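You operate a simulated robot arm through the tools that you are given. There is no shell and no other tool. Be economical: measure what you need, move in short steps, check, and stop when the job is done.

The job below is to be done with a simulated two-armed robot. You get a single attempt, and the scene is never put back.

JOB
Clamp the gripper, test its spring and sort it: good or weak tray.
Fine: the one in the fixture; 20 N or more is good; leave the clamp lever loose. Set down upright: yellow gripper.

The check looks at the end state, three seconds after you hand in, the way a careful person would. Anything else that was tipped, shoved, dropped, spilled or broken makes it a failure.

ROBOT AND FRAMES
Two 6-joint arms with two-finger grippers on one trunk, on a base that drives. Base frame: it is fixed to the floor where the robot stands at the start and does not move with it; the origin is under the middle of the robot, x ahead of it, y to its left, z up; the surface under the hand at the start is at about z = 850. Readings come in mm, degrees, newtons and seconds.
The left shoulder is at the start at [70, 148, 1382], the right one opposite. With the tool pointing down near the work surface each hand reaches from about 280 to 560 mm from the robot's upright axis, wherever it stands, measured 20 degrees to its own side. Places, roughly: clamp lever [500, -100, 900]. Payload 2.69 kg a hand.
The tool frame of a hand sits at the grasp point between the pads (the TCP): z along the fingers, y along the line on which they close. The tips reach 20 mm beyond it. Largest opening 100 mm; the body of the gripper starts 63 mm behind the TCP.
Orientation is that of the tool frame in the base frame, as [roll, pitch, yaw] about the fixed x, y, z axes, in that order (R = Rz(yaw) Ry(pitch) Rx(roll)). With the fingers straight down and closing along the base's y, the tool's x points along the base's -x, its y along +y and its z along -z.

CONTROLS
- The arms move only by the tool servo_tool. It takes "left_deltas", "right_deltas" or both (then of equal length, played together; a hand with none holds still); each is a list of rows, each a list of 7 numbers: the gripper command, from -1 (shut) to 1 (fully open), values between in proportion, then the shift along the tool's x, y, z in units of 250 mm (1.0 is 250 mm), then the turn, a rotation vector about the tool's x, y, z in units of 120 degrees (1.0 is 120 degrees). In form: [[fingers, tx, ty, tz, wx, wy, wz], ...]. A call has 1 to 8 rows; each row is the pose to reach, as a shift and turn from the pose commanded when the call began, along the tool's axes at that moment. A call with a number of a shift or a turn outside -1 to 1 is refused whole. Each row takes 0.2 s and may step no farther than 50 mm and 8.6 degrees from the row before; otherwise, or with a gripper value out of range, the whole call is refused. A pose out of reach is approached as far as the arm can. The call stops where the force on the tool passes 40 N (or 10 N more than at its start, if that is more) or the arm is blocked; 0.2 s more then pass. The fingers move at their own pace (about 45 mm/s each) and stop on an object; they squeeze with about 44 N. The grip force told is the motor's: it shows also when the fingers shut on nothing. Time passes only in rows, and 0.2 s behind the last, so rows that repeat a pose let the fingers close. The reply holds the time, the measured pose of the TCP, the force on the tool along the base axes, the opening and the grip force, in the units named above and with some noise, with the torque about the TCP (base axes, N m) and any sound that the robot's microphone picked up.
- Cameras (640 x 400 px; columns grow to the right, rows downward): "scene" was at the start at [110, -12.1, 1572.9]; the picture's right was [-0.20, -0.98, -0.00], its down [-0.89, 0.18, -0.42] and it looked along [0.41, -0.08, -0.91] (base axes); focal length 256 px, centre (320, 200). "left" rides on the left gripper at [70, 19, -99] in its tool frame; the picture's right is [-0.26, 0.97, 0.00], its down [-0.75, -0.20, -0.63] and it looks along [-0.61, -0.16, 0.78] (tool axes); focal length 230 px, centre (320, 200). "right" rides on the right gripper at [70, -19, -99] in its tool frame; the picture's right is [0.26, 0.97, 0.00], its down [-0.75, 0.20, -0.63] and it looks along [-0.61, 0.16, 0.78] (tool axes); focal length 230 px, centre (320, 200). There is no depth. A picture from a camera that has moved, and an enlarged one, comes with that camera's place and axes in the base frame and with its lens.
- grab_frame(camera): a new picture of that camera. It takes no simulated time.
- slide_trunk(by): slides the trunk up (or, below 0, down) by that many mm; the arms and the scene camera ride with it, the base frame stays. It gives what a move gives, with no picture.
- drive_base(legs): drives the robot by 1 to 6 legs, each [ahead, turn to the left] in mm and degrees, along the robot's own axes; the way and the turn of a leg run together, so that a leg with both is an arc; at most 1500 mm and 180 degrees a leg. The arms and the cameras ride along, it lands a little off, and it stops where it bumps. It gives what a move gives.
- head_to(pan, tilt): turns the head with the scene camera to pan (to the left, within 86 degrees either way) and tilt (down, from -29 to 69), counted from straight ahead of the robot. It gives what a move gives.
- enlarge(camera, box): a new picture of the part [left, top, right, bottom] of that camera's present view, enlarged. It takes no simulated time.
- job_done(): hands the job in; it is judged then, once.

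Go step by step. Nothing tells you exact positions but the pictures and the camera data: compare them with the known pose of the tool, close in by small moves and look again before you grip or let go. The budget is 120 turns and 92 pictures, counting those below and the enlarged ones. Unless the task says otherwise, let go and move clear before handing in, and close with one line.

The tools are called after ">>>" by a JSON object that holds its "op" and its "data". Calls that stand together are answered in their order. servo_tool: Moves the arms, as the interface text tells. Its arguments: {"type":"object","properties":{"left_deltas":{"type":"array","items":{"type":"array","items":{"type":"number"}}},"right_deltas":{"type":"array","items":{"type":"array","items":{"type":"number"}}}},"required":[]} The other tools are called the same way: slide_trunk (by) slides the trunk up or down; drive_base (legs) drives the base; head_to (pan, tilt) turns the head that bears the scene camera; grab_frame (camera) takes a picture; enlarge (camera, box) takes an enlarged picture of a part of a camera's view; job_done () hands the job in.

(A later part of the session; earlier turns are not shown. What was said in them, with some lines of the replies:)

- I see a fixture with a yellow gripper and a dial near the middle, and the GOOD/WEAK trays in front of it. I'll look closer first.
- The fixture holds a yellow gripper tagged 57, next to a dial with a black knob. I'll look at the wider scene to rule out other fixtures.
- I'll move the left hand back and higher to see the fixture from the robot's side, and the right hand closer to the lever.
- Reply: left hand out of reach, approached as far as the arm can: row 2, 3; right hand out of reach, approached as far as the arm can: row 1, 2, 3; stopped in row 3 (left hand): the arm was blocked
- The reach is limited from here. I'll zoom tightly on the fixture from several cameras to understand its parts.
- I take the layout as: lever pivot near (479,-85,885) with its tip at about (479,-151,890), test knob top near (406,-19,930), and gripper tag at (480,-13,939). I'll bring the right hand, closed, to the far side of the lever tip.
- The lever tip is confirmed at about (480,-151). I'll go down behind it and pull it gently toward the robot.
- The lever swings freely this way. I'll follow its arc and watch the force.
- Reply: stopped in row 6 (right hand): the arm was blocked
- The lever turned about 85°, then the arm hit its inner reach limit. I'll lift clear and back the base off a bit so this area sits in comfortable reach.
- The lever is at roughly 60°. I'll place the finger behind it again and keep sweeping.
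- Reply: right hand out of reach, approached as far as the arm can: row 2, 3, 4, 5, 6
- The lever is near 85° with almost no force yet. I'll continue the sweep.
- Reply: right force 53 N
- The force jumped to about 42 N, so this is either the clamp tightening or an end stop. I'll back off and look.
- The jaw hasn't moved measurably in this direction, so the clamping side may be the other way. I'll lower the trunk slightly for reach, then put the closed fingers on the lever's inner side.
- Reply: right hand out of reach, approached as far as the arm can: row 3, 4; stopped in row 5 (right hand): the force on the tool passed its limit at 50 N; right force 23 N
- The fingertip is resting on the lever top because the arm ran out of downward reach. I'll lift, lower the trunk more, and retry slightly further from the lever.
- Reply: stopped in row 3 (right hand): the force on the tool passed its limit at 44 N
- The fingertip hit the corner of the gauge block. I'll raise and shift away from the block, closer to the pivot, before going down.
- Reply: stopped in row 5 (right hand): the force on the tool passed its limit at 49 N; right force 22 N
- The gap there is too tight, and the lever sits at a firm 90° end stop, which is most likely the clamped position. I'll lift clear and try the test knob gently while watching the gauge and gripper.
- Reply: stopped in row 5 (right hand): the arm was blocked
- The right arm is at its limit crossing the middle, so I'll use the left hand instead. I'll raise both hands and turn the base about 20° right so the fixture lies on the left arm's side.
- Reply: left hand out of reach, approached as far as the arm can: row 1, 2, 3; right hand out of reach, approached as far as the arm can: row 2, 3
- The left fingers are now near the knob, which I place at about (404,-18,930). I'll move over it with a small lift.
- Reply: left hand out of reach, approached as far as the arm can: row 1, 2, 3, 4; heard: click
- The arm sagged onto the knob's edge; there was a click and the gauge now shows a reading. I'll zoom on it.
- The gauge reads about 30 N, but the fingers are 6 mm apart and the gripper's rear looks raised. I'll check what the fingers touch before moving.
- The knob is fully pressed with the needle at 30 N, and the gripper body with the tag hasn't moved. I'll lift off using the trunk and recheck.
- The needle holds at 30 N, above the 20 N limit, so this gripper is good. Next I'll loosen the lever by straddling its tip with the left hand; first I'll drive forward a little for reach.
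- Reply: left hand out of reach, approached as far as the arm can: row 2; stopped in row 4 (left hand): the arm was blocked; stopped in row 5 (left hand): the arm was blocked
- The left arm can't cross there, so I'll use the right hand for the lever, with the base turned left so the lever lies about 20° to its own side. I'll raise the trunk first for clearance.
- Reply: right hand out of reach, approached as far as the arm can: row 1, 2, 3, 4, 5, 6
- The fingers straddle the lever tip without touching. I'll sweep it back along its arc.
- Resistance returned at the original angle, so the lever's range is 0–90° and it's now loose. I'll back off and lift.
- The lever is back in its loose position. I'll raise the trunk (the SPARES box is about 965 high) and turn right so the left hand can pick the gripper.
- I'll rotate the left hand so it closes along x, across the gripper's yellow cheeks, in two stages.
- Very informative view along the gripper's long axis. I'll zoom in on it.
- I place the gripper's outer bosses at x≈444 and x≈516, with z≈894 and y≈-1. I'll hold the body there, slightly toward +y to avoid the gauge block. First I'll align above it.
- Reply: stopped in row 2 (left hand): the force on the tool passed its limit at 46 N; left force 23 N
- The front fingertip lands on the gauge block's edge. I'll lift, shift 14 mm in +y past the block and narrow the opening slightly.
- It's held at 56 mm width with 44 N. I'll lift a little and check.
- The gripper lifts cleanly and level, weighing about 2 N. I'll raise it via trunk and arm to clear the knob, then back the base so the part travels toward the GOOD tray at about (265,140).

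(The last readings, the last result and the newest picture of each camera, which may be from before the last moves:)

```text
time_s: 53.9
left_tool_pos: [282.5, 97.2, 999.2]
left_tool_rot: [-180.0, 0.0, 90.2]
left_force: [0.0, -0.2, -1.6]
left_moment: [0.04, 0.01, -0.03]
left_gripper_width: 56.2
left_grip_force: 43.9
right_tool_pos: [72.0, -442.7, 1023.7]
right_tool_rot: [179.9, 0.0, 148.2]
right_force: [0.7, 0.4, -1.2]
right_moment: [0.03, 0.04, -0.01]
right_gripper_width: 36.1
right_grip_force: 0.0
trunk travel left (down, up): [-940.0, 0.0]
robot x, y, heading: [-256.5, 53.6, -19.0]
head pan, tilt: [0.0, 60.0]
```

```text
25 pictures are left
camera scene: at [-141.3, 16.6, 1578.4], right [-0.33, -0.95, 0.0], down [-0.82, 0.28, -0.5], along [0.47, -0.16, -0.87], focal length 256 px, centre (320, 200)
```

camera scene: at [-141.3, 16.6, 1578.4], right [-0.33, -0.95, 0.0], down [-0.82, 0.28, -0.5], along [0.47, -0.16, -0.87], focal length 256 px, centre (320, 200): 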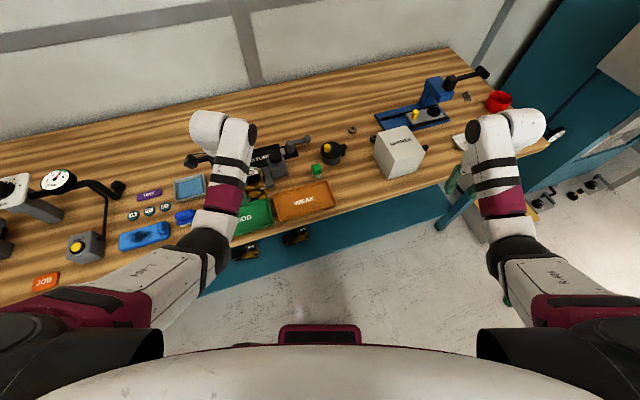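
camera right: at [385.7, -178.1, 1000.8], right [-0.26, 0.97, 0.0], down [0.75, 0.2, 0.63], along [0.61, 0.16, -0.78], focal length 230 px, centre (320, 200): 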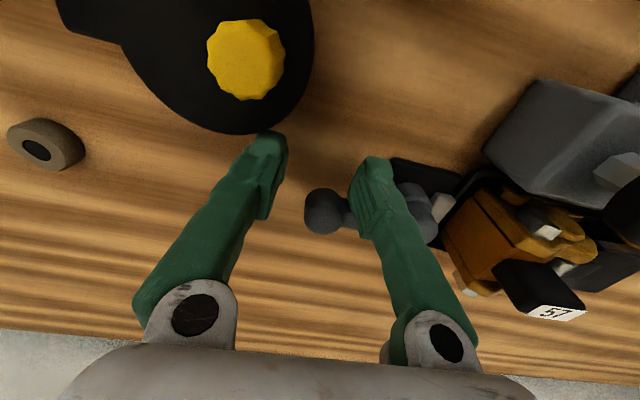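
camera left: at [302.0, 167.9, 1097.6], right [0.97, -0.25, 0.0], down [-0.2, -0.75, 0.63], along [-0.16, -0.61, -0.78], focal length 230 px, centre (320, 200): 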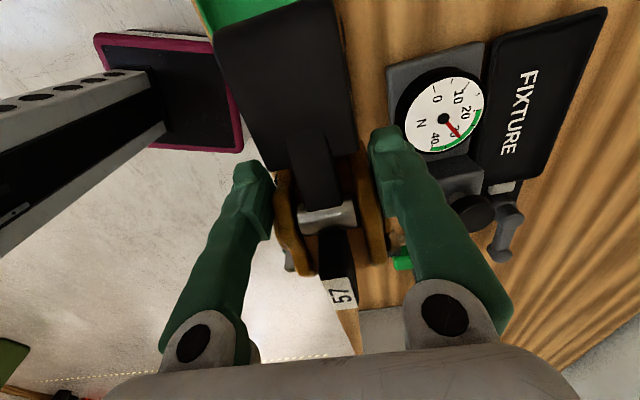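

>>> {"op": "enlarge", "data": {"camera": "scene", "box": [190, 160, 350, 260]}}

```text
4.00 times, centred on (270, 210) of scene
camera zoom: at [-141.3, 16.6, 1578.4], right [-0.33, -0.95, 0.0], down [-0.82, 0.28, -0.5], along [0.47, -0.16, -0.87], focal length 1024 px, centre (520, 160)
```

zoom: 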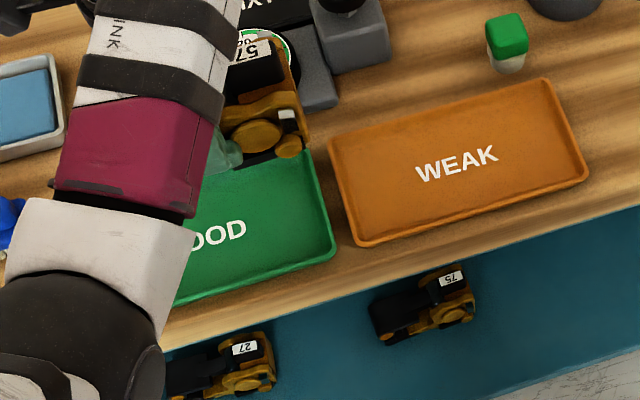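

The GOOD tray spans about x 218–313 and y 46–238, centred near (265,142). I'll move over it and start lowering.

>>> {"op": "servo_tool", "data": {"left_deltas": [[-1, 0.07, -0.02, 0, 0, 0, 0], [-1, 0.14, -0.05, 0, 0, 0, 0], [-1, 0.2, -0.07, 0.0, 0, 0, 0], [-1, 0.2, -0.07, 0.08, 0, 0, 0], [-1, 0.2, -0.07, 0.16, 0, 0, 0], [-1, 0.2, -0.07, 0.16, 0, 0, 0]]}}

>>> {"op": "slide_trunk", "data": {"by": -30}}

>>> {"op": "grab_frame", "data": {"camera": "left"}}

>>> {"op": "enlarge", "data": {"camera": "scene", "box": [150, 160, 350, 285]}}

```text
time_s: 55.3
left_tool_pos: [262.6, 149.2, 960.7]
left_tool_rot: [179.8, 0.0, 90.2]
left_force: [-0.3, 0.3, -2.0]
left_moment: [0.02, 0.01, 0.01]
left_gripper_width: 56.2
left_grip_force: 44.6
right_tool_pos: [69.8, -441.4, 1025.7]
right_tool_rot: [179.8, 0.1, 148.1]
right_force: [0.3, -0.1, -0.1]
right_moment: [0.0, 0.0, 0.01]
right_gripper_width: 36.0
right_grip_force: 0.0
trunk travel left (down, up): [-940.0, 0.0]
robot x, y, heading: [-254.3, 55.9, -19.0]
head pan, tilt: [0.0, 60.0]
```

```text
time_s: 56.1
left_tool_pos: [262.5, 149.2, 931.5]
left_tool_rot: [179.7, 0.1, 90.2]
left_force: [0.5, 0.2, -1.5]
left_moment: [0.0, 0.02, -0.02]
left_gripper_width: 56.3
left_grip_force: 43.9
right_tool_pos: [69.2, -442.2, 995.3]
right_tool_rot: [179.8, 0.1, 148.0]
right_force: [0.2, -0.3, 0.5]
right_moment: [0.02, -0.01, 0.01]
right_gripper_width: 35.9
right_grip_force: 0.1
trunk travel left (down, up): [-910.0, 30.0]
robot x, y, heading: [-260.2, 56.6, -19.1]
head pan, tilt: [0.0, 60.0]
```

```text
23 pictures are left
camera left: at [281.3, 218.9, 1028.6], right [0.97, -0.25, 0.0], down [-0.2, -0.75, 0.63], along [-0.16, -0.61, -0.78], focal length 230 px, centre (320, 200)
```

left: 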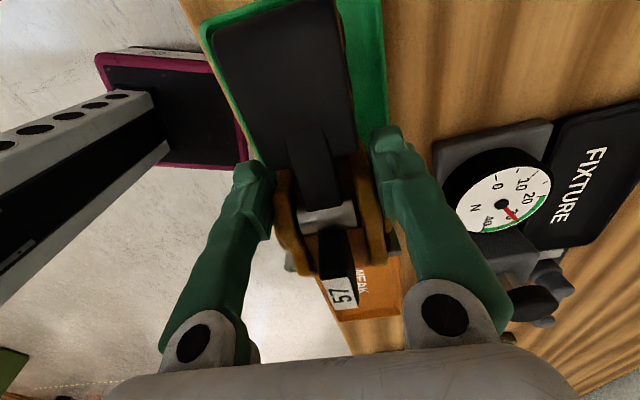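

```text
3.20 times, centred on (250, 222) of scene
camera zoom: at [-145.4, 18.0, 1548.7], right [-0.33, -0.95, 0.0], down [-0.82, 0.28, -0.5], along [0.47, -0.16, -0.87], focal length 819 px, centre (544, 128)
```

zoom: 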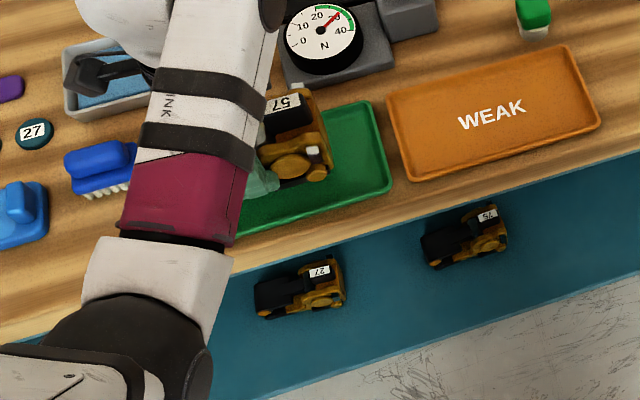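

Position looks centred in the tray. I'll lower slowly toward contact.

>>> {"op": "servo_tool", "data": {"left_deltas": [[-1, 0, 0.008, 0.03, 0, 0, 0], [-1, 0, 0.008, 0.06, 0, 0, 0], [-1, 0, 0.008, 0.085, 0, 0, 0], [-1, 0, 0.008, 0.1, 0, 0, 0]]}}

>>> {"op": "grab_frame", "data": {"camera": "left"}}

```text
time_s: 57.1
left_tool_pos: [264.1, 148.4, 905.5]
left_tool_rot: [179.9, 0.1, 90.2]
left_force: [-0.7, -0.2, -1.9]
left_moment: [0.03, 0.02, -0.01]
left_gripper_width: 56.6
left_grip_force: 44.1
right_tool_pos: [69.4, -442.2, 995.6]
right_tool_rot: [179.8, 0.0, 148.1]
right_force: [-0.2, 0.3, -0.9]
right_moment: [0.02, -0.01, 0.01]
right_gripper_width: 36.2
right_grip_force: 0.1
trunk travel left (down, up): [-910.0, 30.0]
robot x, y, heading: [-259.2, 54.3, -19.0]
head pan, tilt: [0.0, 60.0]
```

```text
21 pictures are left
camera left: at [282.9, 217.7, 1003.0], right [0.97, -0.25, 0.0], down [-0.2, -0.75, 0.63], along [-0.16, -0.61, -0.78], focal length 230 px, centre (320, 200)
```

left: 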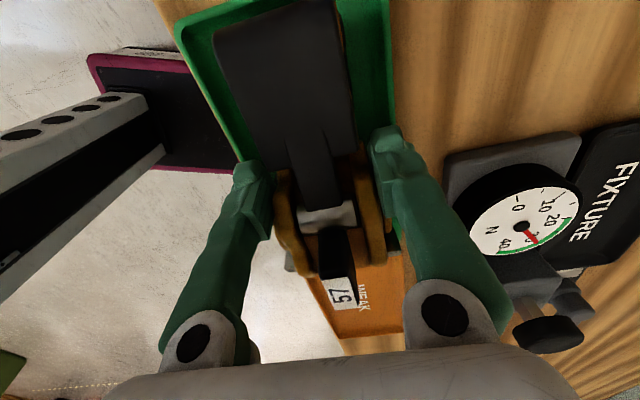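

>>> {"op": "servo_tool", "data": {"left_deltas": [[-1, 0, 0, 0.008, 0, 0, 0], [-1, 0, 0, 0.016, 0, 0, 0]]}}

```text
time_s: 57.7
left_tool_pos: [264.1, 149.2, 901.9]
left_tool_rot: [179.8, 0.1, 90.2]
left_force: [-0.3, 0.0, -1.0]
left_moment: [-0.12, 0.01, -0.01]
left_gripper_width: 56.4
left_grip_force: 43.5
right_tool_pos: [68.6, -441.7, 995.7]
right_tool_rot: [179.8, 0.1, 148.1]
right_force: [0.0, -0.4, -0.2]
right_moment: [-0.03, -0.01, -0.03]
right_gripper_width: 35.9
right_grip_force: 0.0
trunk travel left (down, up): [-910.0, 30.0]
robot x, y, heading: [-258.9, 58.8, -18.8]
head pan, tilt: [0.0, 60.0]
```

>>> {"op": "servo_tool", "data": {"left_deltas": [[-1, 0, 0, 0.006, 0, 0, 0], [-1, 0, 0, 0.01, 0, 0, 0]]}}

```text
time_s: 58.3
left_tool_pos: [262.8, 148.1, 902.1]
left_tool_rot: [179.4, -0.1, 90.2]
left_force: [2.4, 1.3, 16.4]
left_moment: [-0.27, 0.41, -0.04]
left_gripper_width: 56.4
left_grip_force: 43.7
right_tool_pos: [66.8, -442.4, 997.0]
right_tool_rot: [179.8, 0.2, 148.1]
right_force: [0.1, 0.1, 0.7]
right_moment: [-0.05, -0.03, -0.03]
right_gripper_width: 36.0
right_grip_force: 0.1
trunk travel left (down, up): [-910.0, 30.0]
robot x, y, heading: [-254.9, 56.1, -19.1]
head pan, tilt: [0.0, 60.0]
```

It's seated on the tray floor. I'll ease up, open gently, then look before rising.

>>> {"op": "servo_tool", "data": {"left_deltas": [[-1, 0, 0, -0.006, 0, 0, 0], [0.2, 0, 0, -0.006, 0, 0, 0], [0.35, 0, 0, -0.006, 0, 0, 0], [0.5, 0, 0, -0.006, 0, 0, 0], [0.5, 0, 0, -0.006, 0, 0, 0]]}}

>>> {"op": "grab_frame", "data": {"camera": "left"}}

```text
time_s: 59.5
left_tool_pos: [263.3, 148.3, 900.1]
left_tool_rot: [179.9, -0.1, 90.2]
left_force: [-1.9, -0.1, -0.3]
left_moment: [0.01, -0.03, -0.03]
left_gripper_width: 74.9
left_grip_force: 0.1
right_tool_pos: [68.0, -441.7, 996.5]
right_tool_rot: [179.8, 0.1, 148.0]
right_force: [-0.5, 1.1, -0.4]
right_moment: [0.0, -0.01, 0.02]
right_gripper_width: 35.8
right_grip_force: 0.0
trunk travel left (down, up): [-910.0, 30.0]
robot x, y, heading: [-256.9, 56.6, -19.0]
head pan, tilt: [0.0, 60.0]
```

```text
20 pictures are left
camera left: at [282.7, 218.0, 998.7], right [0.97, -0.25, 0.0], down [-0.2, -0.75, 0.63], along [-0.16, -0.61, -0.78], focal length 230 px, centre (320, 200)
```

left: 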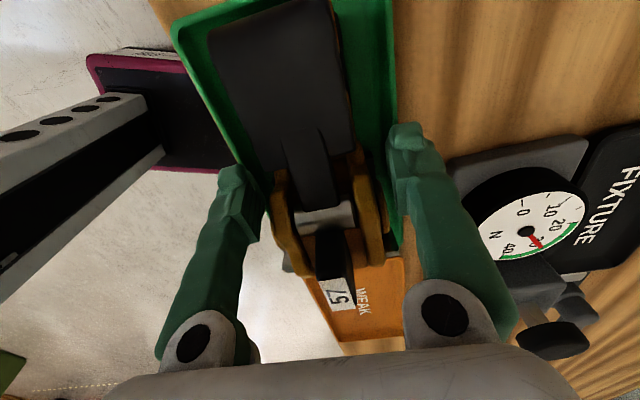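

The gripper stands upright in the GOOD tray. I'll rise straight up.

>>> {"op": "servo_tool", "data": {"left_deltas": [[0.55, 0, 0, -0.1, 0, 0, 0], [0.55, 0, 0, -0.2, 0, 0, 0], [0.55, 0, 0, -0.26, 0, 0, 0]]}}

>>> {"op": "slide_trunk", "data": {"by": 30}}

>>> {"op": "grab_frame", "data": {"camera": "left"}}

>>> {"op": "grab_frame", "data": {"camera": "scene"}}

```text
time_s: 60.3
left_tool_pos: [263.7, 150.5, 966.7]
left_tool_rot: [179.8, 0.0, 90.1]
left_force: [0.0, -0.2, 0.1]
left_moment: [0.01, 0.0, 0.04]
left_gripper_width: 77.5
left_grip_force: 0.1
right_tool_pos: [68.5, -441.5, 995.2]
right_tool_rot: [179.7, 0.2, 148.0]
right_force: [0.0, -0.5, -0.4]
right_moment: [0.02, 0.01, -0.02]
right_gripper_width: 35.9
right_grip_force: 0.1
trunk travel left (down, up): [-910.0, 30.0]
robot x, y, heading: [-258.3, 56.0, -18.9]
head pan, tilt: [0.0, 60.0]
```

```text
time_s: 61.0
left_tool_pos: [263.8, 150.1, 995.7]
left_tool_rot: [179.8, -0.1, 90.3]
left_force: [0.3, -0.2, 0.2]
left_moment: [0.0, 0.02, -0.01]
left_gripper_width: 77.6
left_grip_force: 0.0
right_tool_pos: [69.9, -441.6, 1027.1]
right_tool_rot: [179.7, 0.2, 148.0]
right_force: [0.2, 0.4, 0.4]
right_moment: [-0.03, 0.02, -0.02]
right_gripper_width: 35.9
right_grip_force: 0.1
trunk travel left (down, up): [-940.0, 0.0]
robot x, y, heading: [-256.8, 56.0, -18.8]
head pan, tilt: [0.0, 60.0]
```

```text
19 pictures are left
camera left: at [282.5, 219.2, 1094.3], right [0.97, -0.25, 0.0], down [-0.2, -0.75, 0.63], along [-0.16, -0.61, -0.78], focal length 230 px, centre (320, 200)
```

left: 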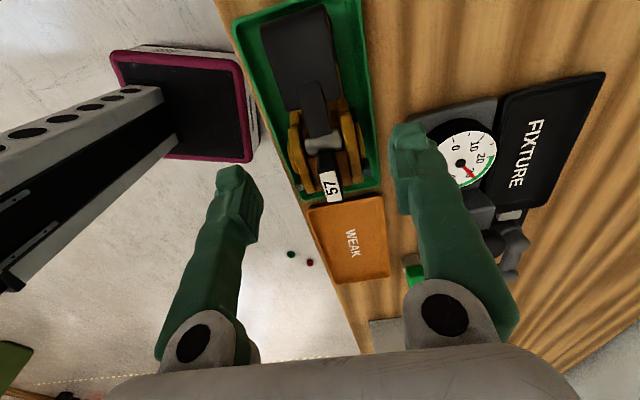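

```text
18 pictures are left
camera scene: at [-145.9, 18.1, 1578.9], right [-0.33, -0.95, 0.0], down [-0.82, 0.28, -0.5], along [0.47, -0.16, -0.87], focal length 256 px, centre (320, 200)
```

scene: 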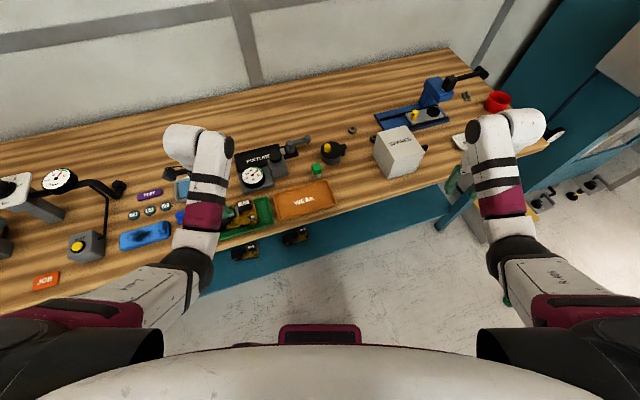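

>>> {"op": "enlarge", "data": {"camera": "left", "box": [210, 0, 400, 210]}}

>>> {"op": "enlarge", "data": {"camera": "scene", "box": [200, 120, 360, 220]}}

```text
1.90 times, centred on (305, 105) of left
camera zoom: at [282.5, 219.2, 1094.3], right [0.97, -0.25, 0.0], down [-0.2, -0.75, 0.63], along [-0.16, -0.61, -0.78], focal length 438 px, centre (349, 381)
```

zoom: 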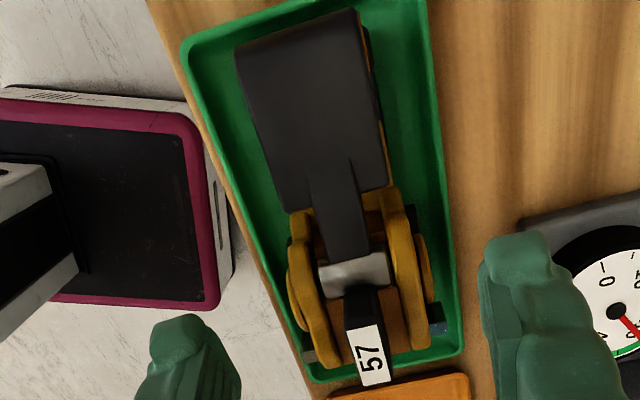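

```text
4.00 times, centred on (280, 170) of scene
camera zoom: at [-145.9, 18.1, 1578.9], right [-0.33, -0.95, 0.0], down [-0.82, 0.28, -0.5], along [0.47, -0.16, -0.87], focal length 1024 px, centre (480, 320)
```

zoom: 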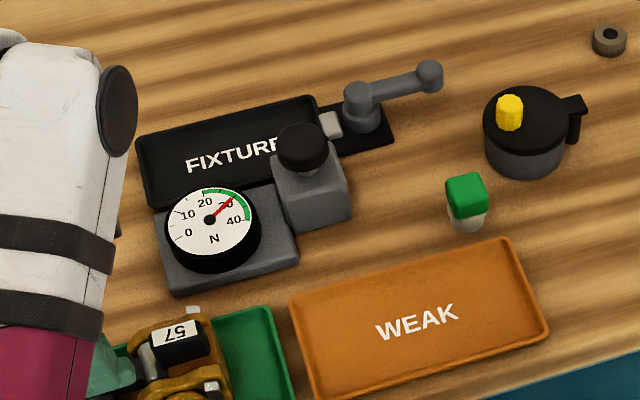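

The gripper is upright and inside the GOOD tray, the lever is loose, nothing else was disturbed, and both hands are clear. I'm handing in.

>>> {"op": "job_done", "data": {}}

```text
The job is handed in.
```

I clamped gripper 57, tested it at about 30 N (20 N or more is good) and set it upright in the GOOD tray, with the clamp lever back in its loose position.
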